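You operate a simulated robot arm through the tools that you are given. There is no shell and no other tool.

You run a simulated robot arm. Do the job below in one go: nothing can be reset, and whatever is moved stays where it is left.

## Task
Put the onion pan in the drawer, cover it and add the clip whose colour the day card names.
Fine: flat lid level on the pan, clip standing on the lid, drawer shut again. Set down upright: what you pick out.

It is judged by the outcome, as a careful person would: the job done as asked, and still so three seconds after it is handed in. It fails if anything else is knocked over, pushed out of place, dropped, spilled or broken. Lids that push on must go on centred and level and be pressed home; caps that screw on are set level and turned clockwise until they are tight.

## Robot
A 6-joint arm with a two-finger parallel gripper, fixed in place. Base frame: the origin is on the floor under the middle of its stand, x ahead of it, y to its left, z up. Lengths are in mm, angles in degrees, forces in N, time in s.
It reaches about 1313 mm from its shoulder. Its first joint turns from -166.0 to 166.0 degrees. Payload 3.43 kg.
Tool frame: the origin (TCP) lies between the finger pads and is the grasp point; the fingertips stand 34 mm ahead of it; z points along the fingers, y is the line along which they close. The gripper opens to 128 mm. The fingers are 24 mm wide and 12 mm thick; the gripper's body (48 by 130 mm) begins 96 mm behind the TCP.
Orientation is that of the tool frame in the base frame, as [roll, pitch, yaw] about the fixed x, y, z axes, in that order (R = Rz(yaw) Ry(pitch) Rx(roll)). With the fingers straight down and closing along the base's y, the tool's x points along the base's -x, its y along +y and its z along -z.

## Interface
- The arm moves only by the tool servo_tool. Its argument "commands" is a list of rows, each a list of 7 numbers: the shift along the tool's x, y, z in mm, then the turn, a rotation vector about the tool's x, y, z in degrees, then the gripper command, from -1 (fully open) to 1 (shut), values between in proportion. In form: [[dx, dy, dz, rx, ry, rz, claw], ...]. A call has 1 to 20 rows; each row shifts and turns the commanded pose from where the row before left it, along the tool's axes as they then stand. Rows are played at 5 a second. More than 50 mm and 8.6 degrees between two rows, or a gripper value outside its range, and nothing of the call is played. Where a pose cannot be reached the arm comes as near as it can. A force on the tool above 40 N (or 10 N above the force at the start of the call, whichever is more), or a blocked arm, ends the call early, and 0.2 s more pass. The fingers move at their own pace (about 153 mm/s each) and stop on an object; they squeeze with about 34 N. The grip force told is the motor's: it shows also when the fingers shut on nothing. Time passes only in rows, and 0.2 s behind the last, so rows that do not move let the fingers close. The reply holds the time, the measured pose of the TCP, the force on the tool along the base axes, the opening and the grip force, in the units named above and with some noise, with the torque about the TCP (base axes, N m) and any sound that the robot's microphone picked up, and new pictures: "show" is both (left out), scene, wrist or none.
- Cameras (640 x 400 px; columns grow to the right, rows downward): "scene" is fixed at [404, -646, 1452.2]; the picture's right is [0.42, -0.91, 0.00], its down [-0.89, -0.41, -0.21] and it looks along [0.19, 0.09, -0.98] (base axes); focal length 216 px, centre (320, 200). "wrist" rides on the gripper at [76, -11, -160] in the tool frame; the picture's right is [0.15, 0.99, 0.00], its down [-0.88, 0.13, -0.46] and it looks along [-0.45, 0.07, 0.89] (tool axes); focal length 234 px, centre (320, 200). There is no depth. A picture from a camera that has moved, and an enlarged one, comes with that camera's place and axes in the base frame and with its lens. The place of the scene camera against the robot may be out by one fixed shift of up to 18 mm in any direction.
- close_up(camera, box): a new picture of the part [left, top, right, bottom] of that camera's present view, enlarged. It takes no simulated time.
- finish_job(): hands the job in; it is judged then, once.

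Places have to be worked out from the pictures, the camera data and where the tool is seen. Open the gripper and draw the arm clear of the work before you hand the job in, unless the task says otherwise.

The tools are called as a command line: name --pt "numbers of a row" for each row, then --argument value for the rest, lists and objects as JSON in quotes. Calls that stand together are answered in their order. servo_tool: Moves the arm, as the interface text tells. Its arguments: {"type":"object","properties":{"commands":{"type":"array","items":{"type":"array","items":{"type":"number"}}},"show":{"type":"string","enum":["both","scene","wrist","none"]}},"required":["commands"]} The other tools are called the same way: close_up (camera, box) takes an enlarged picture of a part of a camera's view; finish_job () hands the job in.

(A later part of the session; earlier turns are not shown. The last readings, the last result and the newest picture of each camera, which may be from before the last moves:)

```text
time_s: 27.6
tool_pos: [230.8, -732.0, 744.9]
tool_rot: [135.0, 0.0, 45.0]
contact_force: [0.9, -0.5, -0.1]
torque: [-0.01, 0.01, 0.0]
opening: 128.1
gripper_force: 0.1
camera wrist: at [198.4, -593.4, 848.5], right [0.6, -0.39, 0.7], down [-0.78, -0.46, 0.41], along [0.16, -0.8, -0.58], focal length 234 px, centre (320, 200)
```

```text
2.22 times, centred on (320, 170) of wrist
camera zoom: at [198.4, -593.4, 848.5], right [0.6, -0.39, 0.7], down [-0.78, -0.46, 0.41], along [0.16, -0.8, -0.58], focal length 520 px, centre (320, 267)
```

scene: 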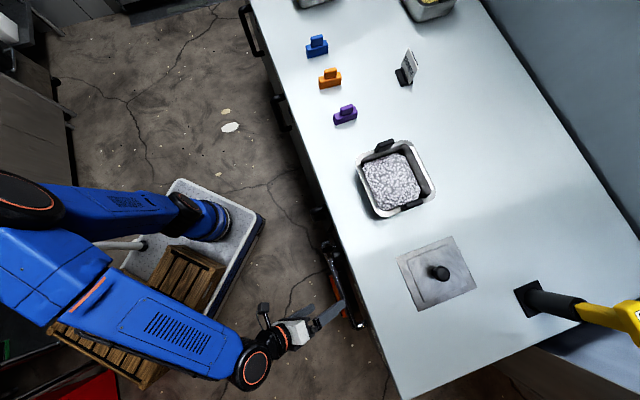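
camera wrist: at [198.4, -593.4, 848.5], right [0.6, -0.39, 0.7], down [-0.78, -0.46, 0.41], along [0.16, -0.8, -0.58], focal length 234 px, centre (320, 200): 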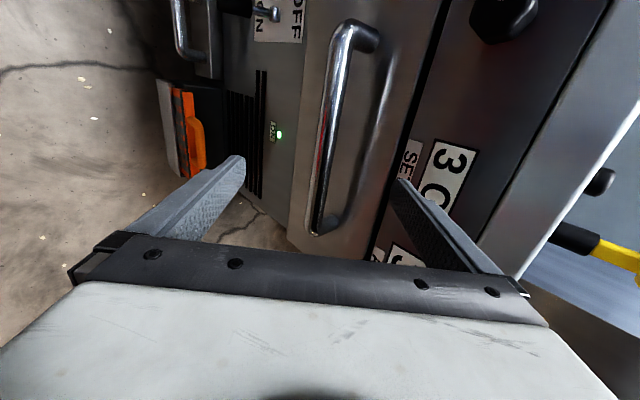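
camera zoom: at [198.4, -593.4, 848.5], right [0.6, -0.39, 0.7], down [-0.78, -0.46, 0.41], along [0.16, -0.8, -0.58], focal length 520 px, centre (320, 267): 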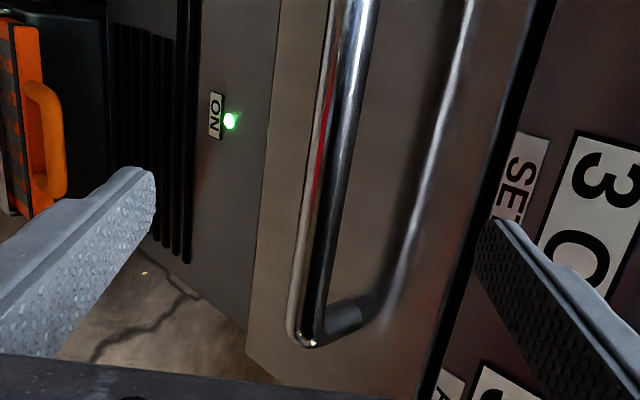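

close_up --camera "wrist" --box '[260, 0, 420, 120]'

close_up --camera "wrist" --box '[260, 120, 420, 250]'

close_up --camera "scene" --box '[240, 230, 400, 390]'

```text
3.33 times, centred on (340, 60) of wrist
camera zoom: at [198.4, -593.4, 848.5], right [0.6, -0.39, 0.7], down [-0.78, -0.46, 0.41], along [0.16, -0.8, -0.58], focal length 781 px, centre (253, 667)
```

zoom: 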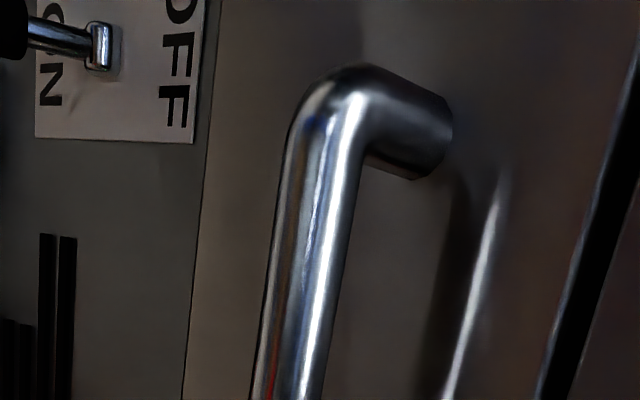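

```text
3.08 times, centred on (340, 185) of wrist
camera zoom: at [198.4, -593.4, 848.5], right [0.6, -0.39, 0.7], down [-0.78, -0.46, 0.41], along [0.16, -0.8, -0.58], focal length 720 px, centre (258, 246)
```

zoom: 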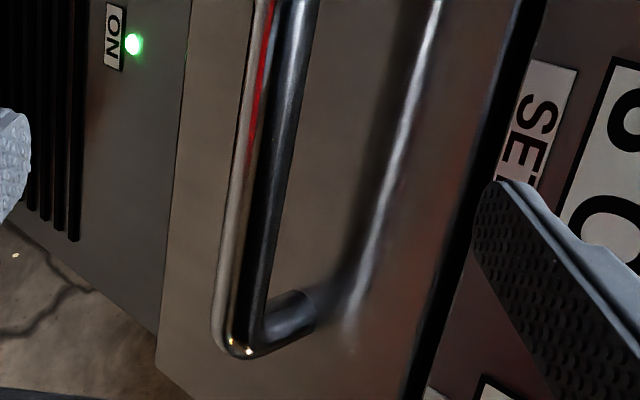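

```text
2.50 times, centred on (320, 310) of scene
camera zoom: at [404.0, -646.0, 1452.2], right [0.42, -0.91, 0.0], down [-0.89, -0.41, -0.21], along [0.19, 0.09, -0.98], focal length 541 px, centre (320, -75)
```

zoom: 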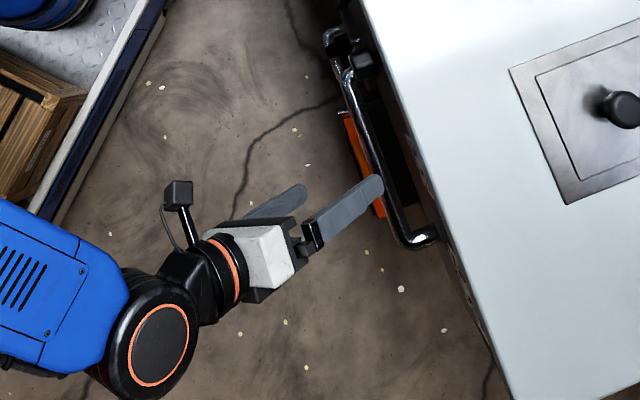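

With the tool at 45° the far finger would hit the drawer face behind the bar. I'll level the tool so it points straight into the drawer face with the fingers above and below the bar, narrow the opening to about 70 mm, and drop to bar height.

servo_tool --pt "0 0 0 -7.5 0 0 -0.1" --pt "0 0 0 -7.5 0 0 -0.1" --pt "0 0 0 -7.5 0 0 -0.1" --pt "0 0 0 -7.5 0 0 -0.1" --pt "0 0 0 -7.5 0 0 -0.1" --pt "0 0 0 -7.5 0 0 -0.1" --pt "0 -26 0 0 0 0 -0.1" --pt "0 -26 0 0 0 0 -0.1" --pt "0 -26 0 0 0 0 -0.1" --pt "0 0 0 0 0 0 -0.1"

close_up --camera "wrist" --box '[200, 60, 440, 240]'

```text
time_s: 29.8
tool_pos: [229.1, -732.4, 666.9]
tool_rot: [90.0, 0.1, 45.0]
contact_force: [-0.4, 0.2, 0.4]
torque: [0.0, 0.0, 0.01]
opening: 70.4
gripper_force: 0.1
camera wrist: at [170.4, -566.1, 655.3], right [0.1, 0.1, 0.99], down [-0.94, -0.3, 0.13], along [0.31, -0.95, 0.07], focal length 234 px, centre (320, 200)
```

scene: 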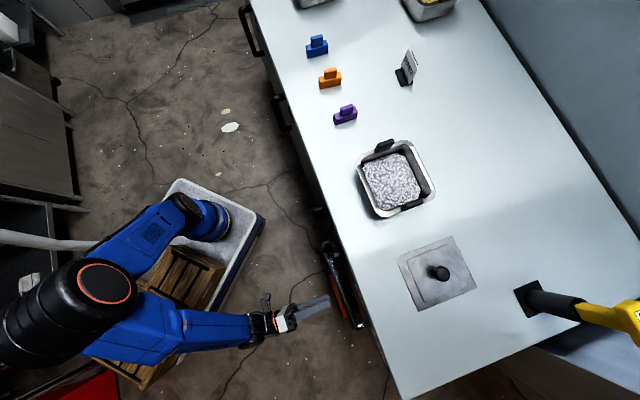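
wrist: 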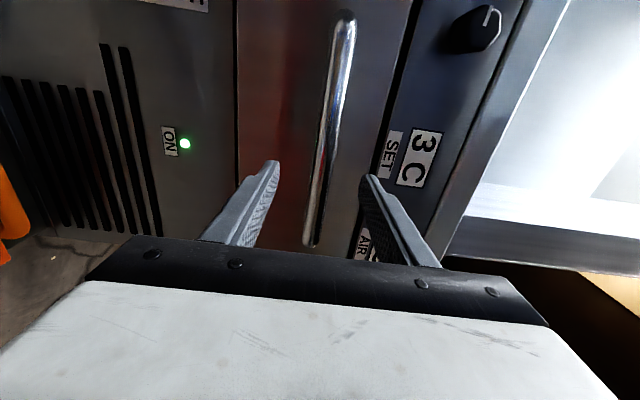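

```text
2.22 times, centred on (320, 150) of wrist
camera zoom: at [170.4, -566.1, 655.3], right [0.1, 0.1, 0.99], down [-0.94, -0.3, 0.13], along [0.31, -0.95, 0.07], focal length 520 px, centre (320, 311)
```

zoom: 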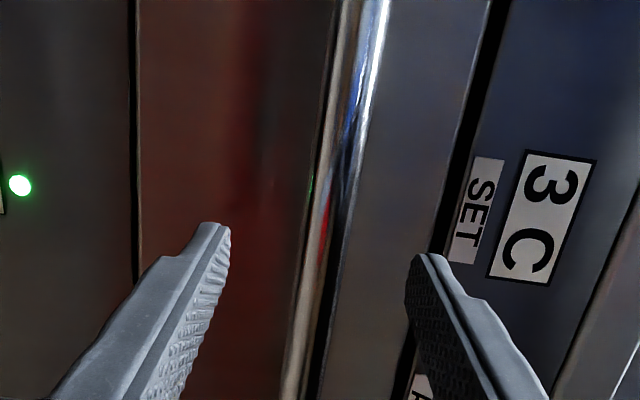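

The bar sits midway between the fingers, about 74 mm ahead of the TCP. I'll advance 64 mm and close on it.

servo_tool --pt "0 1 22 0 0 0 -0.1" --pt "0 1 22 0 0 0 -0.1" --pt "0 1 20 0 0 0 -0.1" --pt "0 0 0 0 0 0 -0.1" --show "wrist"

```text
time_s: 30.8
tool_pos: [274.2, -777.5, 669.0]
tool_rot: [90.0, 0.0, 44.9]
contact_force: [0.8, -0.1, 0.7]
torque: [0.02, 0.01, 0.0]
opening: 70.6
gripper_force: 0.1
camera wrist: at [214.7, -611.5, 657.3], right [0.1, 0.1, 0.99], down [-0.94, -0.3, 0.13], along [0.31, -0.95, 0.07], focal length 234 px, centre (320, 200)
```

wrist: 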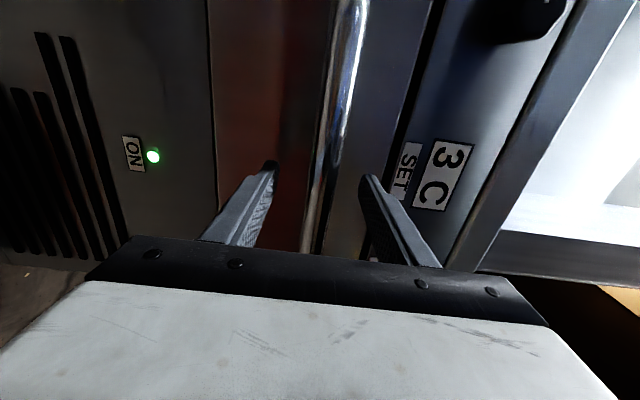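

The bar appears to be between the pads. I'll close and read the opening.

servo_tool --pt "0 0 0 0 0 0 0.5" --pt "0 0 0 0 0 0 1" --pt "0 0 0 0 0 0 1" --pt "0 0 0 0 0 0 1" --show "wrist"

```text
time_s: 31.8
tool_pos: [273.6, -778.7, 670.2]
tool_rot: [89.8, 0.1, 45.0]
contact_force: [-0.1, -1.4, 19.7]
torque: [-0.17, -0.3, 0.31]
opening: 23.6
gripper_force: 44.5
camera wrist: at [214.6, -611.3, 658.1], right [0.1, 0.11, 0.99], down [-0.94, -0.3, 0.13], along [0.31, -0.95, 0.07], focal length 234 px, centre (320, 200)
```

wrist: 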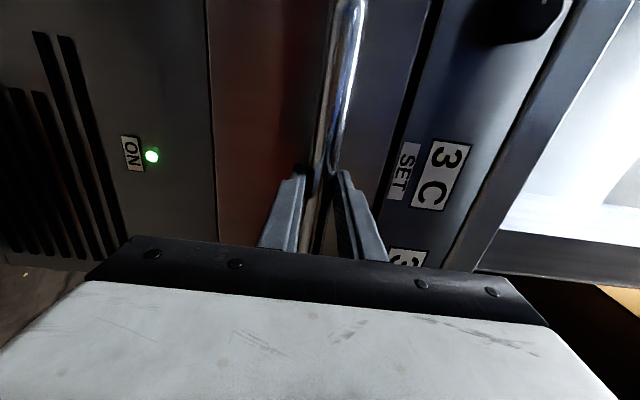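

The bar is gripped (opening 23.6), with about 20 N of upward load because the bar sits slightly above the TCP. I'll raise 2 mm to relieve that before pulling.

servo_tool --pt "0 1.5 0 0 0 0 1" --pt "0 0 0 0 0 0 1" --show "none"

```text
time_s: 32.4
tool_pos: [272.8, -777.8, 668.7]
tool_rot: [90.1, 0.0, 44.9]
contact_force: [1.4, 0.4, 11.0]
torque: [-0.18, -0.09, 0.04]
opening: 24.1
gripper_force: 45.7
```

servo_tool --pt "0 1.5 0 0 0 0 1" --pt "0 0 -10 0 0 0 1" --pt "0 0 -15 0 0 0 1" --pt "0 0 -20 0 0 0 1" --pt "0 0 0 0 0 0 1" --show "both"

```text
time_s: 33.6
tool_pos: [242.1, -745.9, 670.8]
tool_rot: [90.1, -0.1, 44.9]
contact_force: [-12.5, -12.1, -25.0]
torque: [0.18, 0.5, -1.61]
opening: 23.5
gripper_force: 44.7
camera wrist: at [183.3, -579.4, 659.1], right [0.1, 0.1, 0.99], down [-0.95, -0.3, 0.13], along [0.31, -0.95, 0.06], focal length 234 px, centre (320, 200)
```

scene: 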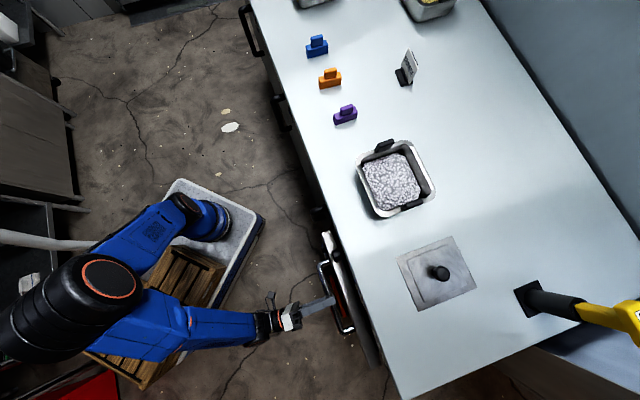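
wrist: 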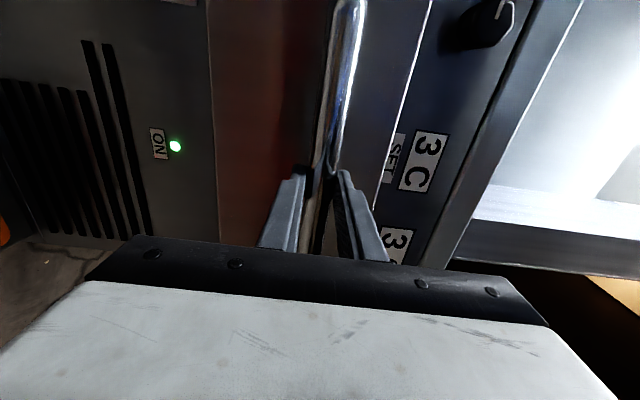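

The drawer is sliding. There is some side and vertical load from slight misalignment, so I'll relax it slightly (down 1 mm, l -1 mm) and keep pulling.

servo_tool --pt "-1 -1 0 0 0 0 1" --pt "0 0 -10 0 0 0 1" --pt "0 0 0 0 0 0 1" --show "none"

```text
time_s: 34.4
tool_pos: [234.1, -738.2, 670.0]
tool_rot: [89.9, 0.0, 45.1]
contact_force: [-3.5, -2.1, -16.2]
torque: [0.13, 0.17, 1.15]
opening: 23.7
gripper_force: 44.5
```

servo_tool --pt "0 -0.7 -15 0 0 0 1" --pt "0 0 -20 0 0 0 1" --pt "0 0 -20 0 0 0 1" --pt "0 0 -20 0 0 0 1" --pt "0 0 0 0 0 0 1" --show "none"

```text
time_s: 35.6
tool_pos: [181.6, -684.1, 669.9]
tool_rot: [90.0, 0.1, 45.1]
contact_force: [10.2, 9.8, 22.6]
torque: [-0.18, -0.47, 0.04]
opening: 23.9
gripper_force: 44.7
```

servo_tool --pt "0.4 0.4 -15 0 0 0 1" --pt "0 0 -20 0 0 0 1" --pt "0 0 -20 0 0 0 1" --pt "0 0 -20 0 0 0 1" --pt "0 0 0 0 0 0 1" --show "both"

```text
time_s: 36.8
tool_pos: [128.7, -629.7, 670.1]
tool_rot: [90.1, -0.1, 45.0]
contact_force: [-2.6, -1.1, -2.9]
torque: [-0.01, 0.14, -0.59]
opening: 23.9
gripper_force: 44.9
camera wrist: at [68.8, -465.1, 658.9], right [0.1, 0.1, 0.99], down [-0.94, -0.3, 0.13], along [0.31, -0.95, 0.07], focal length 234 px, centre (320, 200)
```

scene: 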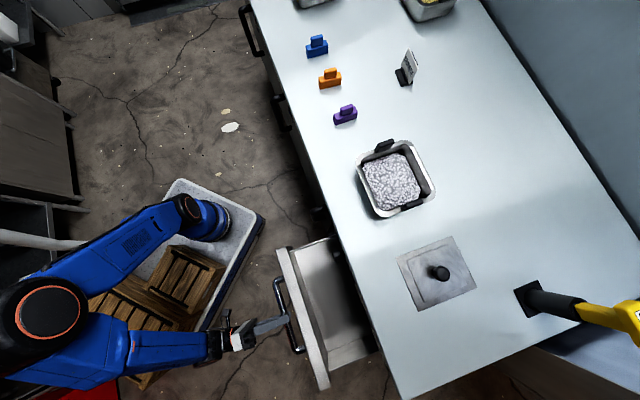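
wrist: 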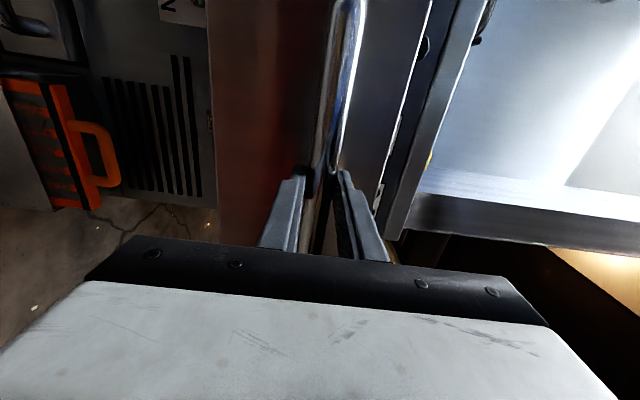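

The drawer is open about 208 mm so far and gliding freely. I'll pull further to make room for the pan.

servo_tool --pt "0 0 -15 0 0 0 1" --pt "0 0 -20 0 0 0 1" --pt "0 0 -20 0 0 0 1" --pt "0 0 -20 0 0 0 1" --pt "0 0 0 0 0 0 1" --show "scene"

```text
time_s: 38.0
tool_pos: [74.7, -578.7, 669.8]
tool_rot: [90.0, 0.1, 45.1]
contact_force: [15.8, 14.7, -0.6]
torque: [0.0, 0.0, 0.78]
opening: 23.8
gripper_force: 44.9
```

scene: 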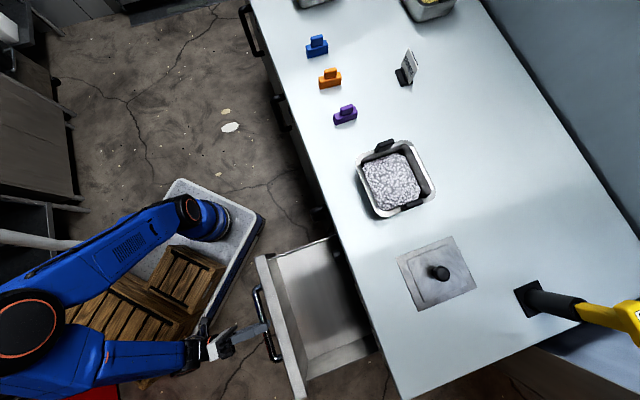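

The drawer is open about 282 mm and its interior is empty. That leaves roughly 530–798 in f for the pan, which is enough. I'll release the bar, back off straight and rise.

servo_tool --pt "0 0 0 0 0 0 0.2" --pt "0 0 0 0 0 0 -0.1" --pt "0 0 -15 0 0 0 -0.1" --pt "0 0 -20 0 0 0 -0.1" --pt "0 0 -20 0 0 0 -0.1" --pt "0 20 0 0 0 0 -0.1" --pt "0 40 0 0 0 0 -0.1" --pt "0 45 0 0 0 0 -0.1" --pt "0 45 0 0 0 0 -0.1" --pt "0 45 0 0 0 0 -0.1" --pt "0 45 0 0 0 0 -0.1" --pt "0 0 0 0 0 0 -0.1"

```text
time_s: 40.6
tool_pos: [36.8, -539.1, 911.1]
tool_rot: [90.0, 0.0, 45.1]
contact_force: [0.2, 0.5, 0.8]
torque: [-0.03, 0.0, 0.01]
opening: 70.4
gripper_force: 0.0
camera wrist: at [-22.3, -372.4, 899.8], right [0.1, 0.1, 0.99], down [-0.94, -0.3, 0.13], along [0.31, -0.95, 0.07], focal length 234 px, centre (320, 200)
```

scene: 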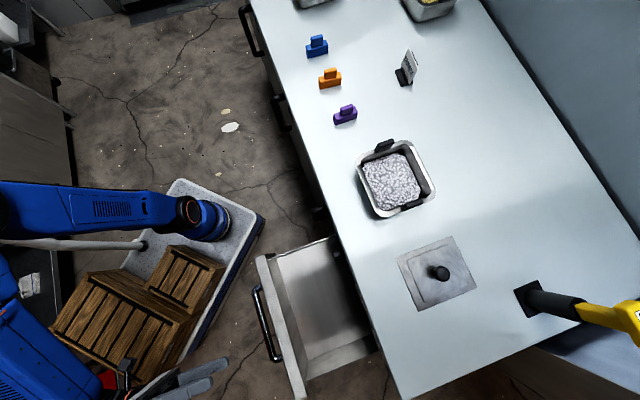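
wrist: 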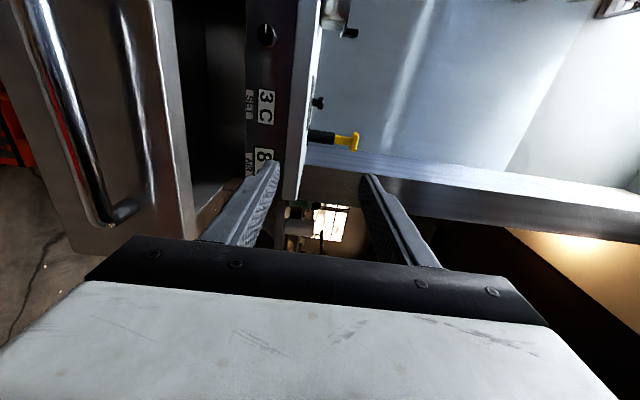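

The drawer stays open. I'll zoom in on its interior and on the AIR display.

close_up --camera "scene" --box '[240, 220, 400, 400]'

close_up --camera "wrist" --box '[180, 0, 330, 200]'

```text
2.22 times, centred on (320, 310) of scene
camera zoom: at [404.0, -646.0, 1452.2], right [0.42, -0.91, 0.0], down [-0.89, -0.41, -0.21], along [0.19, 0.09, -0.98], focal length 481 px, centre (320, -44)
```

zoom: 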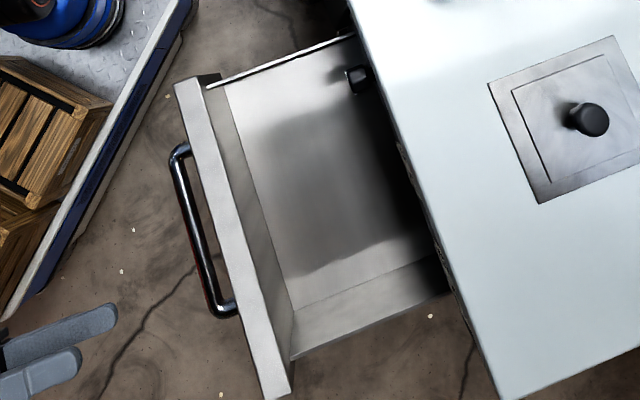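

```text
2.00 times, centred on (255, 100) of wrist
camera zoom: at [-22.3, -372.4, 899.8], right [0.1, 0.1, 0.99], down [-0.94, -0.3, 0.13], along [0.31, -0.95, 0.07], focal length 468 px, centre (450, 400)
```

zoom: 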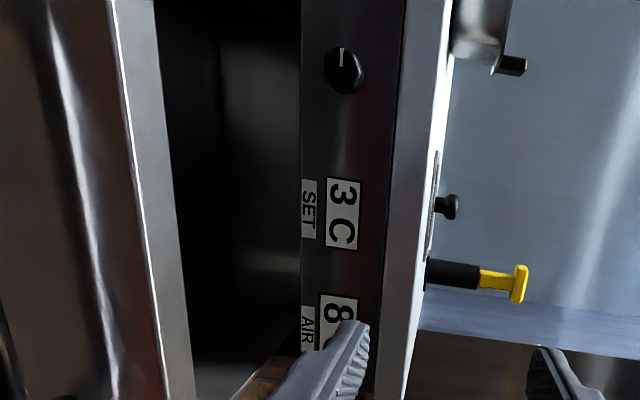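

Interior clear; AIR has risen to 8 °C because the drawer is open. Next I'll raise, pitch the tool to 30° from vertical with the fingers closing along the counter, and go look closely at the onion pan's tabs.

servo_tool --pt "0 41 0 0 0 0 -0.1" --pt "0 41 0 0 0 0 -0.1" --pt "0 41 0 0 0 0 -0.1" --pt "0 41 0 0 0 0 -0.1" --pt "0 0 0 7.5 0 0 -0.1" --pt "0 0 0 7.5 0 0 -0.1" --pt "0 0 0 7.5 0 0 -0.1" --pt "0 0 0 7.5 0 0 -0.1" --pt "0 0 0 7.5 0 0 -0.1" --pt "0 0 0 7.5 0 0 -0.1" --pt "0 0 0 7.5 0 0 -0.1" --pt "0 0 0 7.5 0 0 -0.1" --pt "0 0 0 0 0 -7.5 -0.1" --pt "0 0 0 0 0 -7.5 -0.1" --pt "0 0 0 0 0 -7.5 -0.1" --pt "0 0 0 0 0 -7.5 -0.1" --pt "0 0 0 0 0 -7.5 -0.1" --pt "0 0 0 0 0 -7.5 -0.1" --pt "0 0 0 0 0 -7.5 -0.1" --pt "0 0 0 0 0 -7.5 -0.1" --show "none"

servo_tool --pt "0 0 0 0 0 -7.5 -0.1" --pt "0 0 0 0 0 -7.5 -0.1" --pt "0 0 0 0 0 -7.5 -0.1" --pt "0 0 0 0 0 -7.5 -0.1" --pt "-34.1 23 19.7 0 0 0 -0.1" --pt "-34.1 23 19.7 0 0 0 -0.1" --pt "-34.1 23 19.7 0 0 0 -0.1" --pt "-34.1 23 19.7 0 0 0 -0.1" --pt "-34.1 23 19.7 0 0 0 -0.1" --pt "-34.1 23 19.7 0 0 0 -0.1" --pt "-34.1 23 19.7 0 0 0 -0.1" --pt "-34.1 23 19.7 0 0 0 -0.1" --pt "-34.1 23 19.7 0 0 0 -0.1" --pt "-34.1 23 19.7 0 0 0 -0.1" --pt "-34.1 23 19.7 0 0 0 -0.1" --pt "-34.1 23 19.7 0 0 0 -0.1" --pt "0 0 0 0 0 0 -0.1"

```text
time_s: 44.8
tool_pos: [35.4, -539.9, 1073.8]
tool_rot: [163.9, 25.7, 101.5]
contact_force: [0.3, 0.6, -0.4]
torque: [0.0, -0.01, 0.02]
opening: 70.6
gripper_force: 0.0
```

```text
time_s: 48.4
tool_pos: [567.4, -677.7, 1075.0]
tool_rot: [179.9, 29.9, 135.0]
contact_force: [-0.6, -0.3, 0.5]
torque: [0.01, 0.02, 0.01]
opening: 70.5
gripper_force: 0.2
camera wrist: at [455.6, -582.0, 1176.0], right [0.61, 0.79, -0.07], down [0.47, -0.29, 0.83], along [0.64, -0.54, -0.55], focal length 234 px, centre (320, 200)
```

scene: 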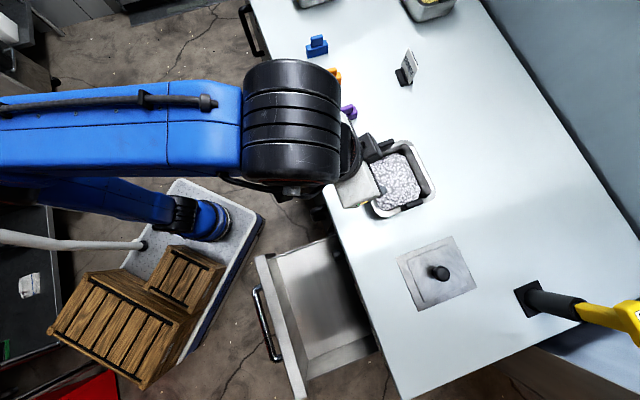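
wrist: 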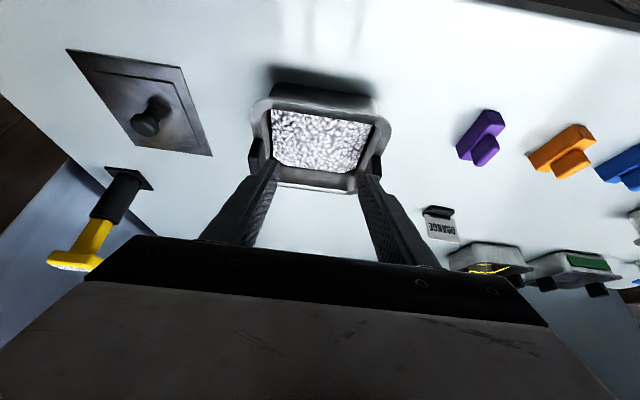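

close_up --camera "wrist" --box '[230, 60, 410, 220]'

close_up --camera "wrist" --box '[50, 30, 230, 170]'

close_up --camera "wrist" --box '[430, 90, 640, 230]'

```text
2.50 times, centred on (320, 140) of wrist
camera zoom: at [455.6, -582.0, 1176.0], right [0.61, 0.79, -0.07], down [0.47, -0.29, 0.83], along [0.64, -0.54, -0.55], focal length 585 px, centre (320, 350)
```

zoom: 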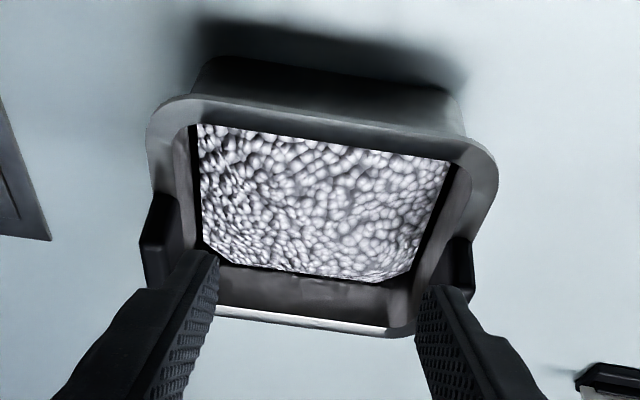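

```text
2.86 times, centred on (140, 100) of wrist
camera zoom: at [455.6, -582.0, 1176.0], right [0.61, 0.79, -0.07], down [0.47, -0.29, 0.83], along [0.64, -0.54, -0.55], focal length 669 px, centre (834, 486)
```

zoom: 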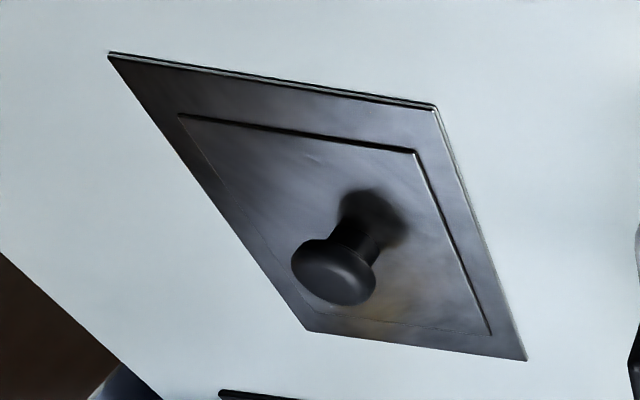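

```text
2.86 times, centred on (535, 160) of wrist
camera zoom: at [455.6, -582.0, 1176.0], right [0.61, 0.79, -0.07], down [0.47, -0.29, 0.83], along [0.64, -0.54, -0.55], focal length 669 px, centre (-294, 314)
```

zoom: 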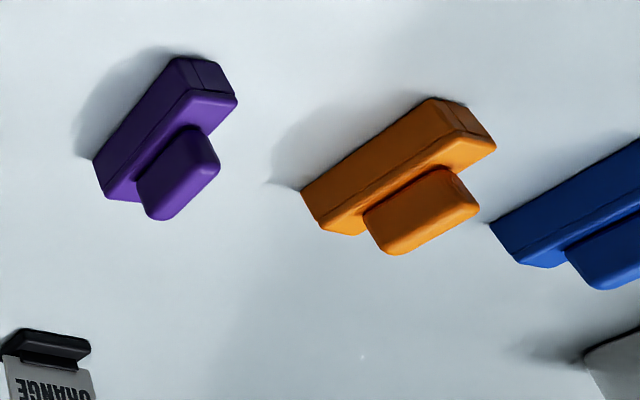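

close_up --camera "wrist" --box '[270, 110, 330, 200]'

close_up --camera "wrist" --box '[235, 115, 325, 185]'

close_up --camera "wrist" --box '[325, 115, 415, 185]'

close_up --camera "scene" --box '[350, 125, 450, 225]'

```text
4.44 times, centred on (300, 155) of wrist
camera zoom: at [455.6, -582.0, 1176.0], right [0.61, 0.79, -0.07], down [0.47, -0.29, 0.83], along [0.64, -0.54, -0.55], focal length 1041 px, centre (409, 400)
```

zoom: 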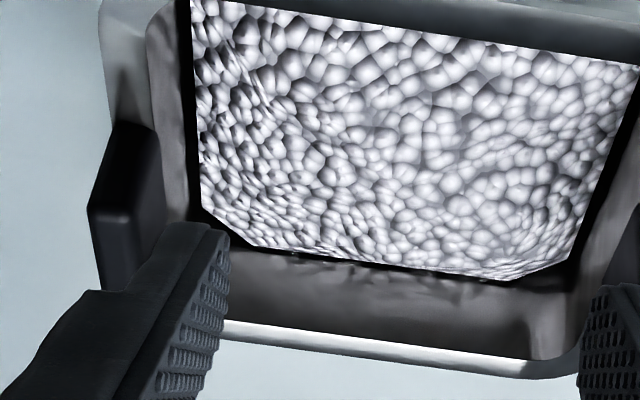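

```text
5.71 times, centred on (280, 150) of wrist
camera zoom: at [455.6, -582.0, 1176.0], right [0.61, 0.79, -0.07], down [0.47, -0.29, 0.83], along [0.64, -0.54, -0.55], focal length 1338 px, centre (549, 486)
```

zoom: 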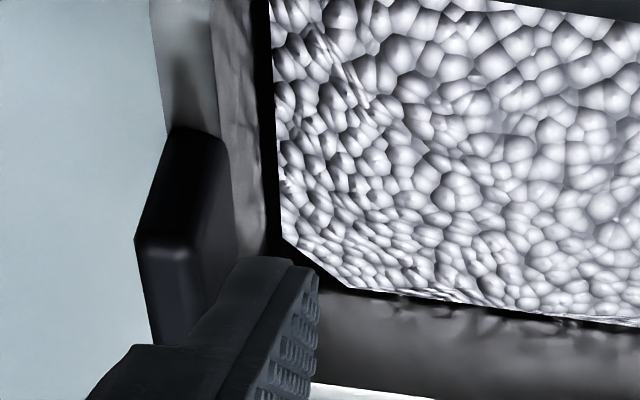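

```text
5.71 times, centred on (370, 150) of wrist
camera zoom: at [455.6, -582.0, 1176.0], right [0.61, 0.79, -0.07], down [0.47, -0.29, 0.83], along [0.64, -0.54, -0.55], focal length 1338 px, centre (34, 486)
```

zoom: 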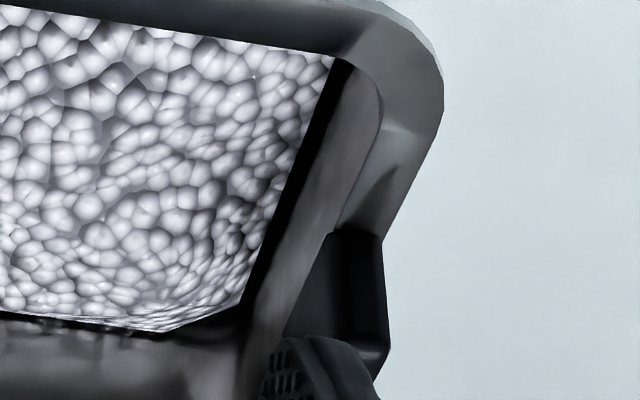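

```text
4.00 times, centred on (400, 175) of scene
camera zoom: at [404.0, -646.0, 1452.2], right [0.42, -0.91, 0.0], down [-0.89, -0.41, -0.21], along [0.19, 0.09, -0.98], focal length 865 px, centre (0, 300)
```

zoom: 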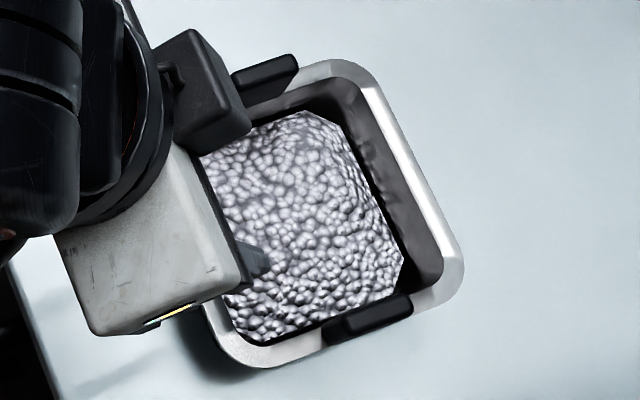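

The lid triangulates to about 139 (l) × 168 (f) at z≈880, centred near f≈1003, l≈-341. The pan rim is at z≈962, centred near f≈960, l≈-81. I need the tab spacing precisely, so I'll put the camera in line with each tab's inner face in turn.

servo_tool --pt "0 38 0 0 0 0 -0.1" --pt "0 38 0 0 0 0 -0.1" --pt "0 0 0 0 0 0 -0.1" --show "wrist"

close_up --camera "wrist" --box '[250, 90, 350, 190]'

```text
time_s: 49.2
tool_pos: [618.2, -622.6, 1074.8]
tool_rot: [179.9, 29.9, 134.9]
contact_force: [0.4, 0.7, -0.5]
torque: [0.01, -0.02, 0.0]
opening: 70.5
gripper_force: 0.0
camera wrist: at [508.3, -528.1, 1175.2], right [0.61, 0.79, -0.07], down [0.47, -0.29, 0.83], along [0.64, -0.54, -0.55], focal length 234 px, centre (320, 200)
```

wrist: 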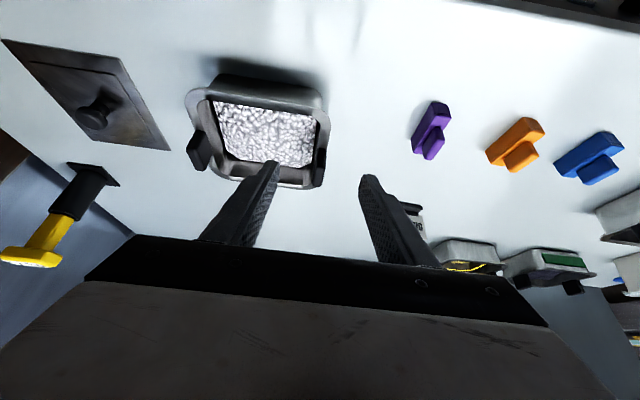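

```text
4.00 times, centred on (300, 140) of wrist
camera zoom: at [508.3, -528.1, 1175.2], right [0.61, 0.79, -0.07], down [0.47, -0.29, 0.83], along [0.64, -0.54, -0.55], focal length 937 px, centre (400, 440)
```

zoom: 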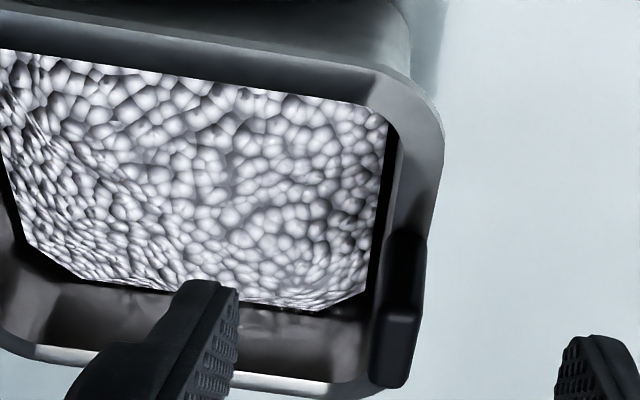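

servo_tool --pt "0 -46 0 0 0 0 -0.1" --pt "0 -46 0 0 0 0 -0.1" --pt "0 -46 0 0 0 0 -0.1" --pt "0 0 0 0 0 0 -0.1" --show "wrist"

close_up --camera "wrist" --box '[270, 90, 370, 190]'

close_up --camera "wrist" --box '[360, 90, 460, 190]'

close_up --camera "wrist" --box '[90, 20, 250, 150]'

```text
time_s: 50.2
tool_pos: [520.7, -721.9, 1075.5]
tool_rot: [179.9, 30.0, 135.0]
contact_force: [-0.1, 0.2, -0.2]
torque: [-0.01, 0.04, -0.03]
opening: 70.4
gripper_force: 0.1
camera wrist: at [410.4, -627.6, 1174.7], right [0.61, 0.79, -0.07], down [0.47, -0.29, 0.83], along [0.64, -0.54, -0.55], focal length 234 px, centre (320, 200)
```

wrist: 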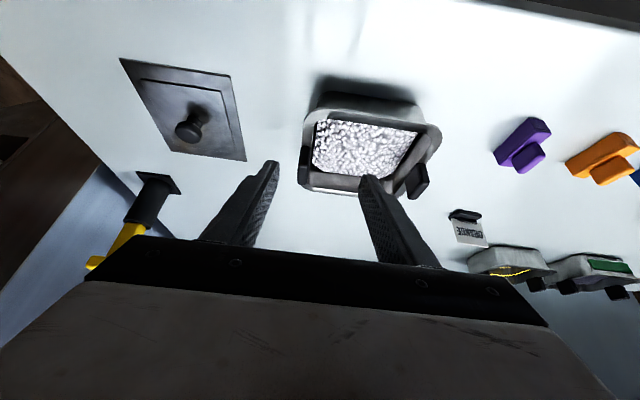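

```text
4.00 times, centred on (320, 140) of wrist
camera zoom: at [410.4, -627.6, 1174.7], right [0.61, 0.79, -0.07], down [0.47, -0.29, 0.83], along [0.64, -0.54, -0.55], focal length 937 px, centre (320, 440)
```

zoom: 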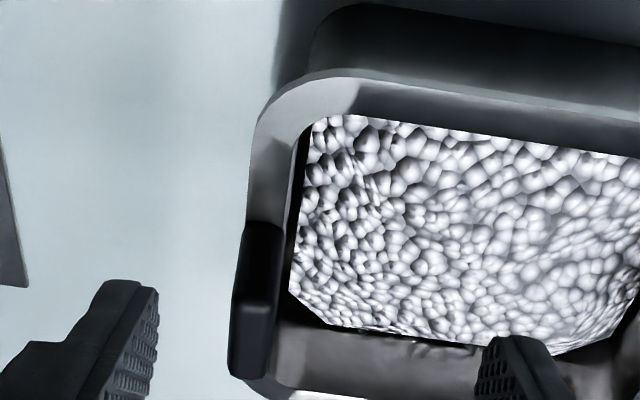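

```text
4.00 times, centred on (410, 140) of wrist
camera zoom: at [410.4, -627.6, 1174.7], right [0.61, 0.79, -0.07], down [0.47, -0.29, 0.83], along [0.64, -0.54, -0.55], focal length 937 px, centre (-40, 440)
```

zoom: 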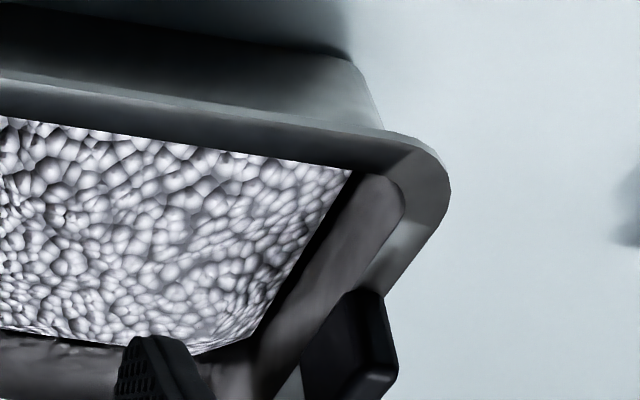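

```text
3.08 times, centred on (170, 85) of wrist
camera zoom: at [410.4, -627.6, 1174.7], right [0.61, 0.79, -0.07], down [0.47, -0.29, 0.83], along [0.64, -0.54, -0.55], focal length 720 px, centre (782, 554)
```

zoom: 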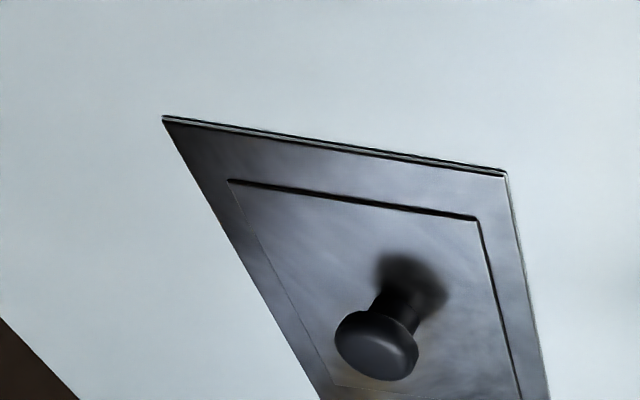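

The sight lines now agree. The tab inner faces are at l≈-154 and l≈-7 (spacing 147), the tabs span z 946–981 and f 959–998, and the pan centre is about f=978, l=-80.5. The open gripper is 152 mm across its outer faces, so I'll try lifting the pan evenly by spreading the fingers against both tabs from inside. First I'll move above it with the opening at about 110.

servo_tool --pt "-26.2 20.6 15.1 0 0 0 -0.72" --pt "-26.2 20.6 15.1 0 0 0 -0.72" --pt "-26.2 20.6 15.1 0 0 0 -0.72" --pt "16 0 28 0 0 0 -0.72" --pt "11.5 0 20 0 0 0 -0.72" --pt "0 0 0 0 0 0 -0.72"

close_up --camera "wrist" --box '[200, 80, 440, 250]'

```text
time_s: 51.6
tool_pos: [630.4, -743.0, 1017.5]
tool_rot: [180.0, 30.0, 135.1]
contact_force: [-0.7, -0.5, 0.4]
torque: [0.0, 0.03, -0.01]
opening: 110.0
gripper_force: 0.0
camera wrist: at [519.2, -648.6, 1117.8], right [0.61, 0.79, -0.07], down [0.47, -0.29, 0.83], along [0.64, -0.54, -0.55], focal length 234 px, centre (320, 200)
```

scene: 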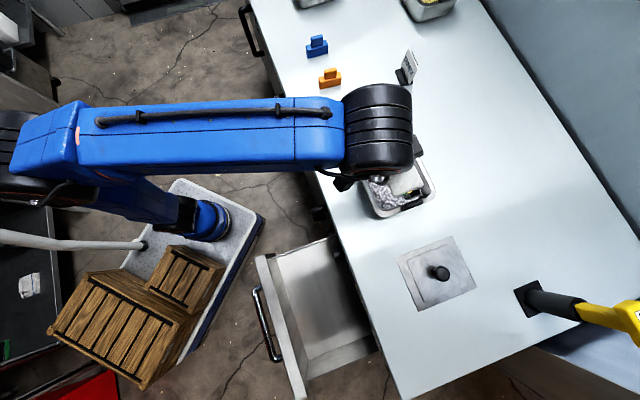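
wrist: 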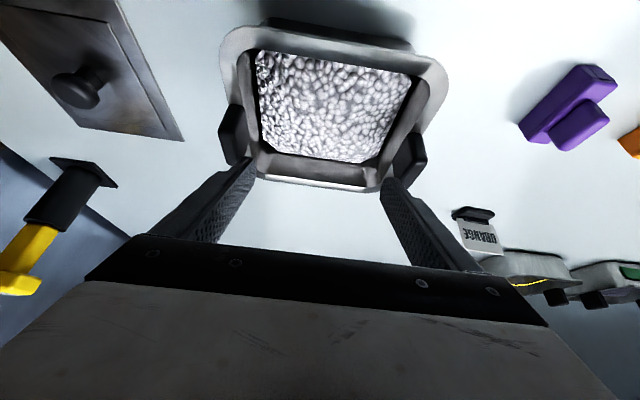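

```text
2.35 times, centred on (320, 165) of wrist
camera zoom: at [519.2, -648.6, 1117.8], right [0.61, 0.79, -0.07], down [0.47, -0.29, 0.83], along [0.64, -0.54, -0.55], focal length 551 px, centre (320, 282)
```

zoom: 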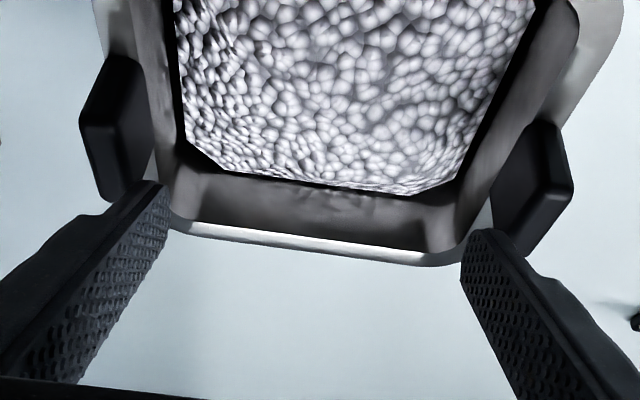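

The TCP is at f≈971, l≈-79.6, z≈1017, centred between the tabs. I'll descend to z≈987, which keeps the tips above the rim, and check the clearance before spreading.

servo_tool --pt "7.6 -0.5 13.2 0 0 0 -0.72" --pt "7.6 -0.4 13.2 0 0 0 -0.72" --pt "0 0 0 0 0 0 -0.72"

close_up --camera "wrist" --box '[180, 80, 460, 250]'

```text
time_s: 52.4
tool_pos: [629.5, -743.9, 987.5]
tool_rot: [179.9, 29.9, 135.0]
contact_force: [-0.7, 0.0, 0.3]
torque: [-0.01, -0.02, 0.01]
opening: 110.1
gripper_force: 0.1
camera wrist: at [519.0, -649.0, 1087.2], right [0.61, 0.79, -0.07], down [0.47, -0.29, 0.84], along [0.64, -0.54, -0.55], focal length 234 px, centre (320, 200)
```

scene: 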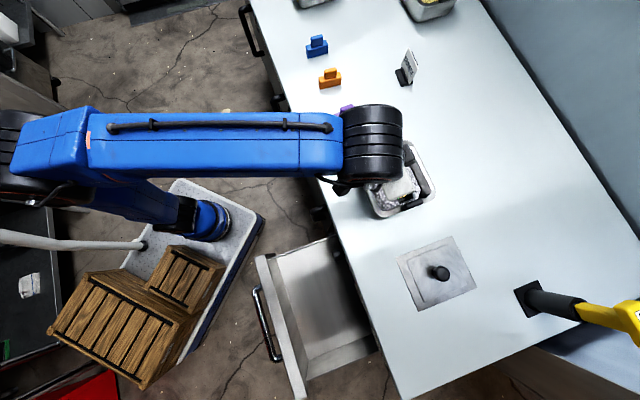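
wrist: 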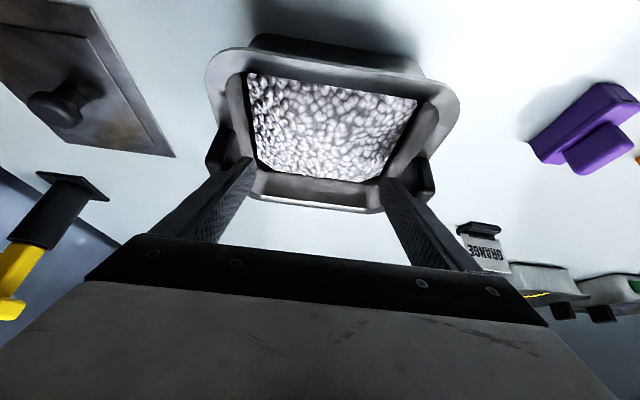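

```text
2.29 times, centred on (320, 165) of wrist
camera zoom: at [519.0, -649.0, 1087.2], right [0.61, 0.79, -0.07], down [0.47, -0.29, 0.84], along [0.64, -0.54, -0.55], focal length 535 px, centre (320, 280)
```

zoom: 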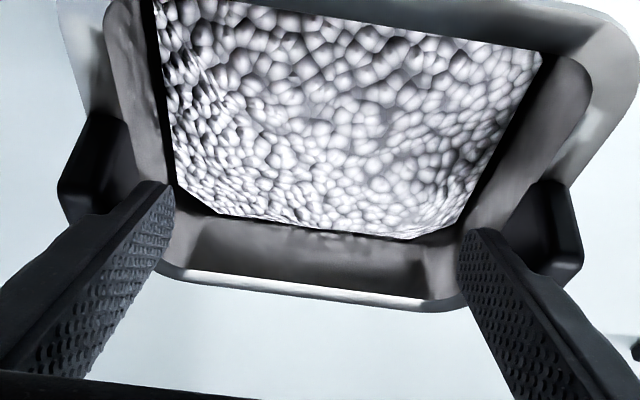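

No contact so far and the fingers are between the tabs. I'll spread outward gently and watch the opening and grip force.

servo_tool --pt "0 0 0 0 0 0 -0.8" --pt "0 0 0 0 0 0 -0.86" --pt "0 0 0 0 0 0 -0.9" --pt "0 0 0 0 0 0 -0.9" --show "wrist"

```text
time_s: 53.4
tool_pos: [629.8, -743.1, 987.0]
tool_rot: [180.0, 29.9, 135.0]
contact_force: [1.0, 0.6, -0.9]
torque: [0.02, -0.02, 0.0]
opening: 121.0
gripper_force: 0.0
camera wrist: at [519.0, -649.0, 1087.3], right [0.61, 0.79, -0.07], down [0.47, -0.29, 0.83], along [0.64, -0.54, -0.55], focal length 234 px, centre (320, 200)
```

wrist: 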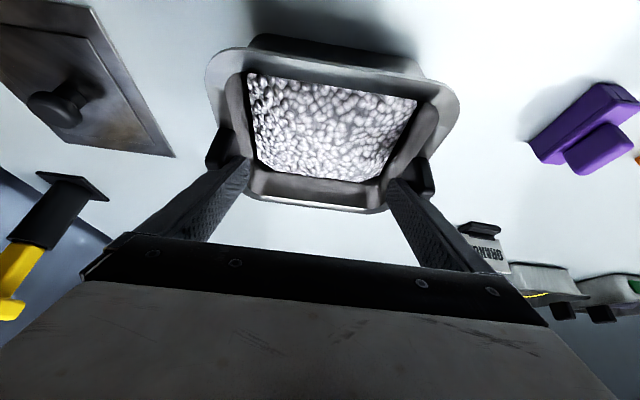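

servo_tool --pt "0 0 0 0 0 0 -0.93" --pt "0 0 0 0 0 0 -0.96" --pt "0 0 0 0 0 0 -1" --pt "0 0 0 0 0 0 -1" --show "wrist"

```text
time_s: 54.4
tool_pos: [629.3, -744.3, 986.0]
tool_rot: [-180.0, 30.0, 135.0]
contact_force: [1.4, 1.0, 1.2]
torque: [0.04, -0.04, 0.04]
opening: 123.3
gripper_force: 0.1
camera wrist: at [519.0, -648.9, 1087.3], right [0.61, 0.79, -0.07], down [0.47, -0.29, 0.83], along [0.64, -0.54, -0.55], focal length 234 px, centre (320, 200)
```

wrist: 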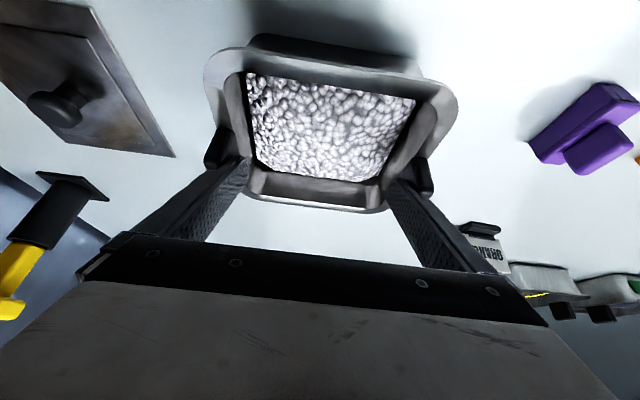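

The fingers stopped at 123.3 mm, which is exactly the tab spacing, so they're pressing outward. I'll try a 4 mm lift and watch the load.

servo_tool --pt "-1 0 -1.7 0 0 0 -1" --pt "-1 0 -1.7 0 0 0 -1" --pt "0 0 0 0 0 0 -1" --show "wrist"

close_up --camera "wrist" --box '[180, 20, 480, 230]'

```text
time_s: 55.2
tool_pos: [629.2, -744.2, 990.3]
tool_rot: [-180.0, 29.8, 135.0]
contact_force: [0.0, -0.2, -6.6]
torque: [0.05, 0.06, -0.02]
opening: 123.3
gripper_force: 0.0
camera wrist: at [519.0, -649.6, 1090.9], right [0.61, 0.79, -0.07], down [0.47, -0.29, 0.83], along [0.64, -0.54, -0.55], focal length 234 px, centre (320, 200)
```

wrist: 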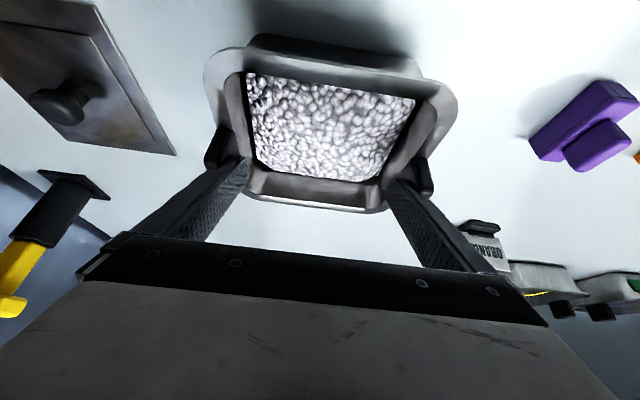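

```text
1.90 times, centred on (330, 125) of wrist
camera zoom: at [519.0, -649.6, 1090.9], right [0.61, 0.79, -0.07], down [0.47, -0.29, 0.83], along [0.64, -0.54, -0.55], focal length 446 px, centre (301, 343)
```

zoom: 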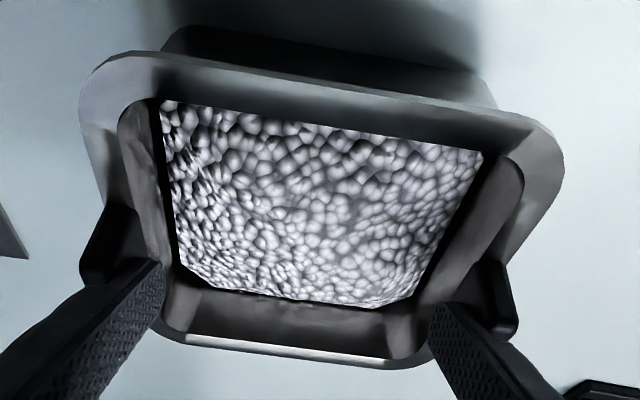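

The load reads 6.6 N with almost no torque and the pan keeps its place between the fingers, so it lifts balanced (about 0.67 kg). I'll lift 15 mm more slowly and check that it holds.

servo_tool --pt "-2 0 -3.5 0 0 0 -1" --pt "-2 0 -3.5 0 0 0 -1" --pt "-2 0 -3.5 0 0 0 -1" --pt "-1.5 0 -2.6 0 0 0 -1" --pt "0 0 0 0 0 0 -1"

close_up --camera "wrist" --box '[180, 20, 480, 230]'

```text
time_s: 56.4
tool_pos: [628.1, -743.7, 1006.1]
tool_rot: [-179.9, 30.0, 135.0]
contact_force: [-0.4, 0.0, -6.4]
torque: [0.05, 0.04, -0.03]
opening: 123.1
gripper_force: 0.1
camera wrist: at [518.9, -649.6, 1106.8], right [0.61, 0.79, -0.07], down [0.47, -0.29, 0.83], along [0.64, -0.54, -0.55], focal length 234 px, centre (320, 200)
```

scene: 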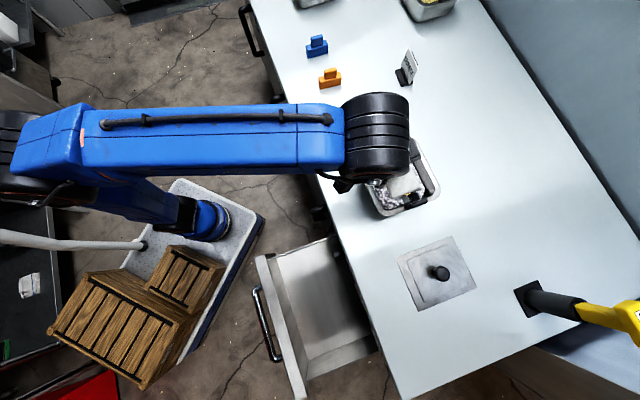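
wrist: 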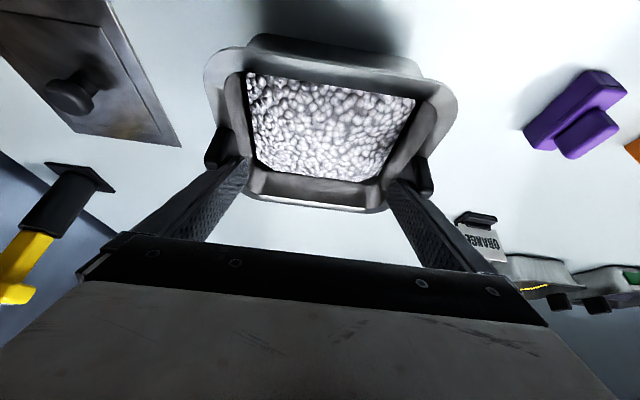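

```text
1.90 times, centred on (330, 125) of wrist
camera zoom: at [518.9, -649.6, 1106.8], right [0.61, 0.79, -0.07], down [0.47, -0.29, 0.83], along [0.64, -0.54, -0.55], focal length 446 px, centre (301, 343)
```

zoom: 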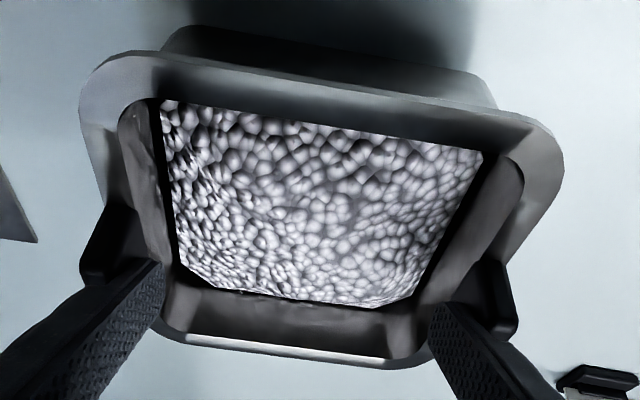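

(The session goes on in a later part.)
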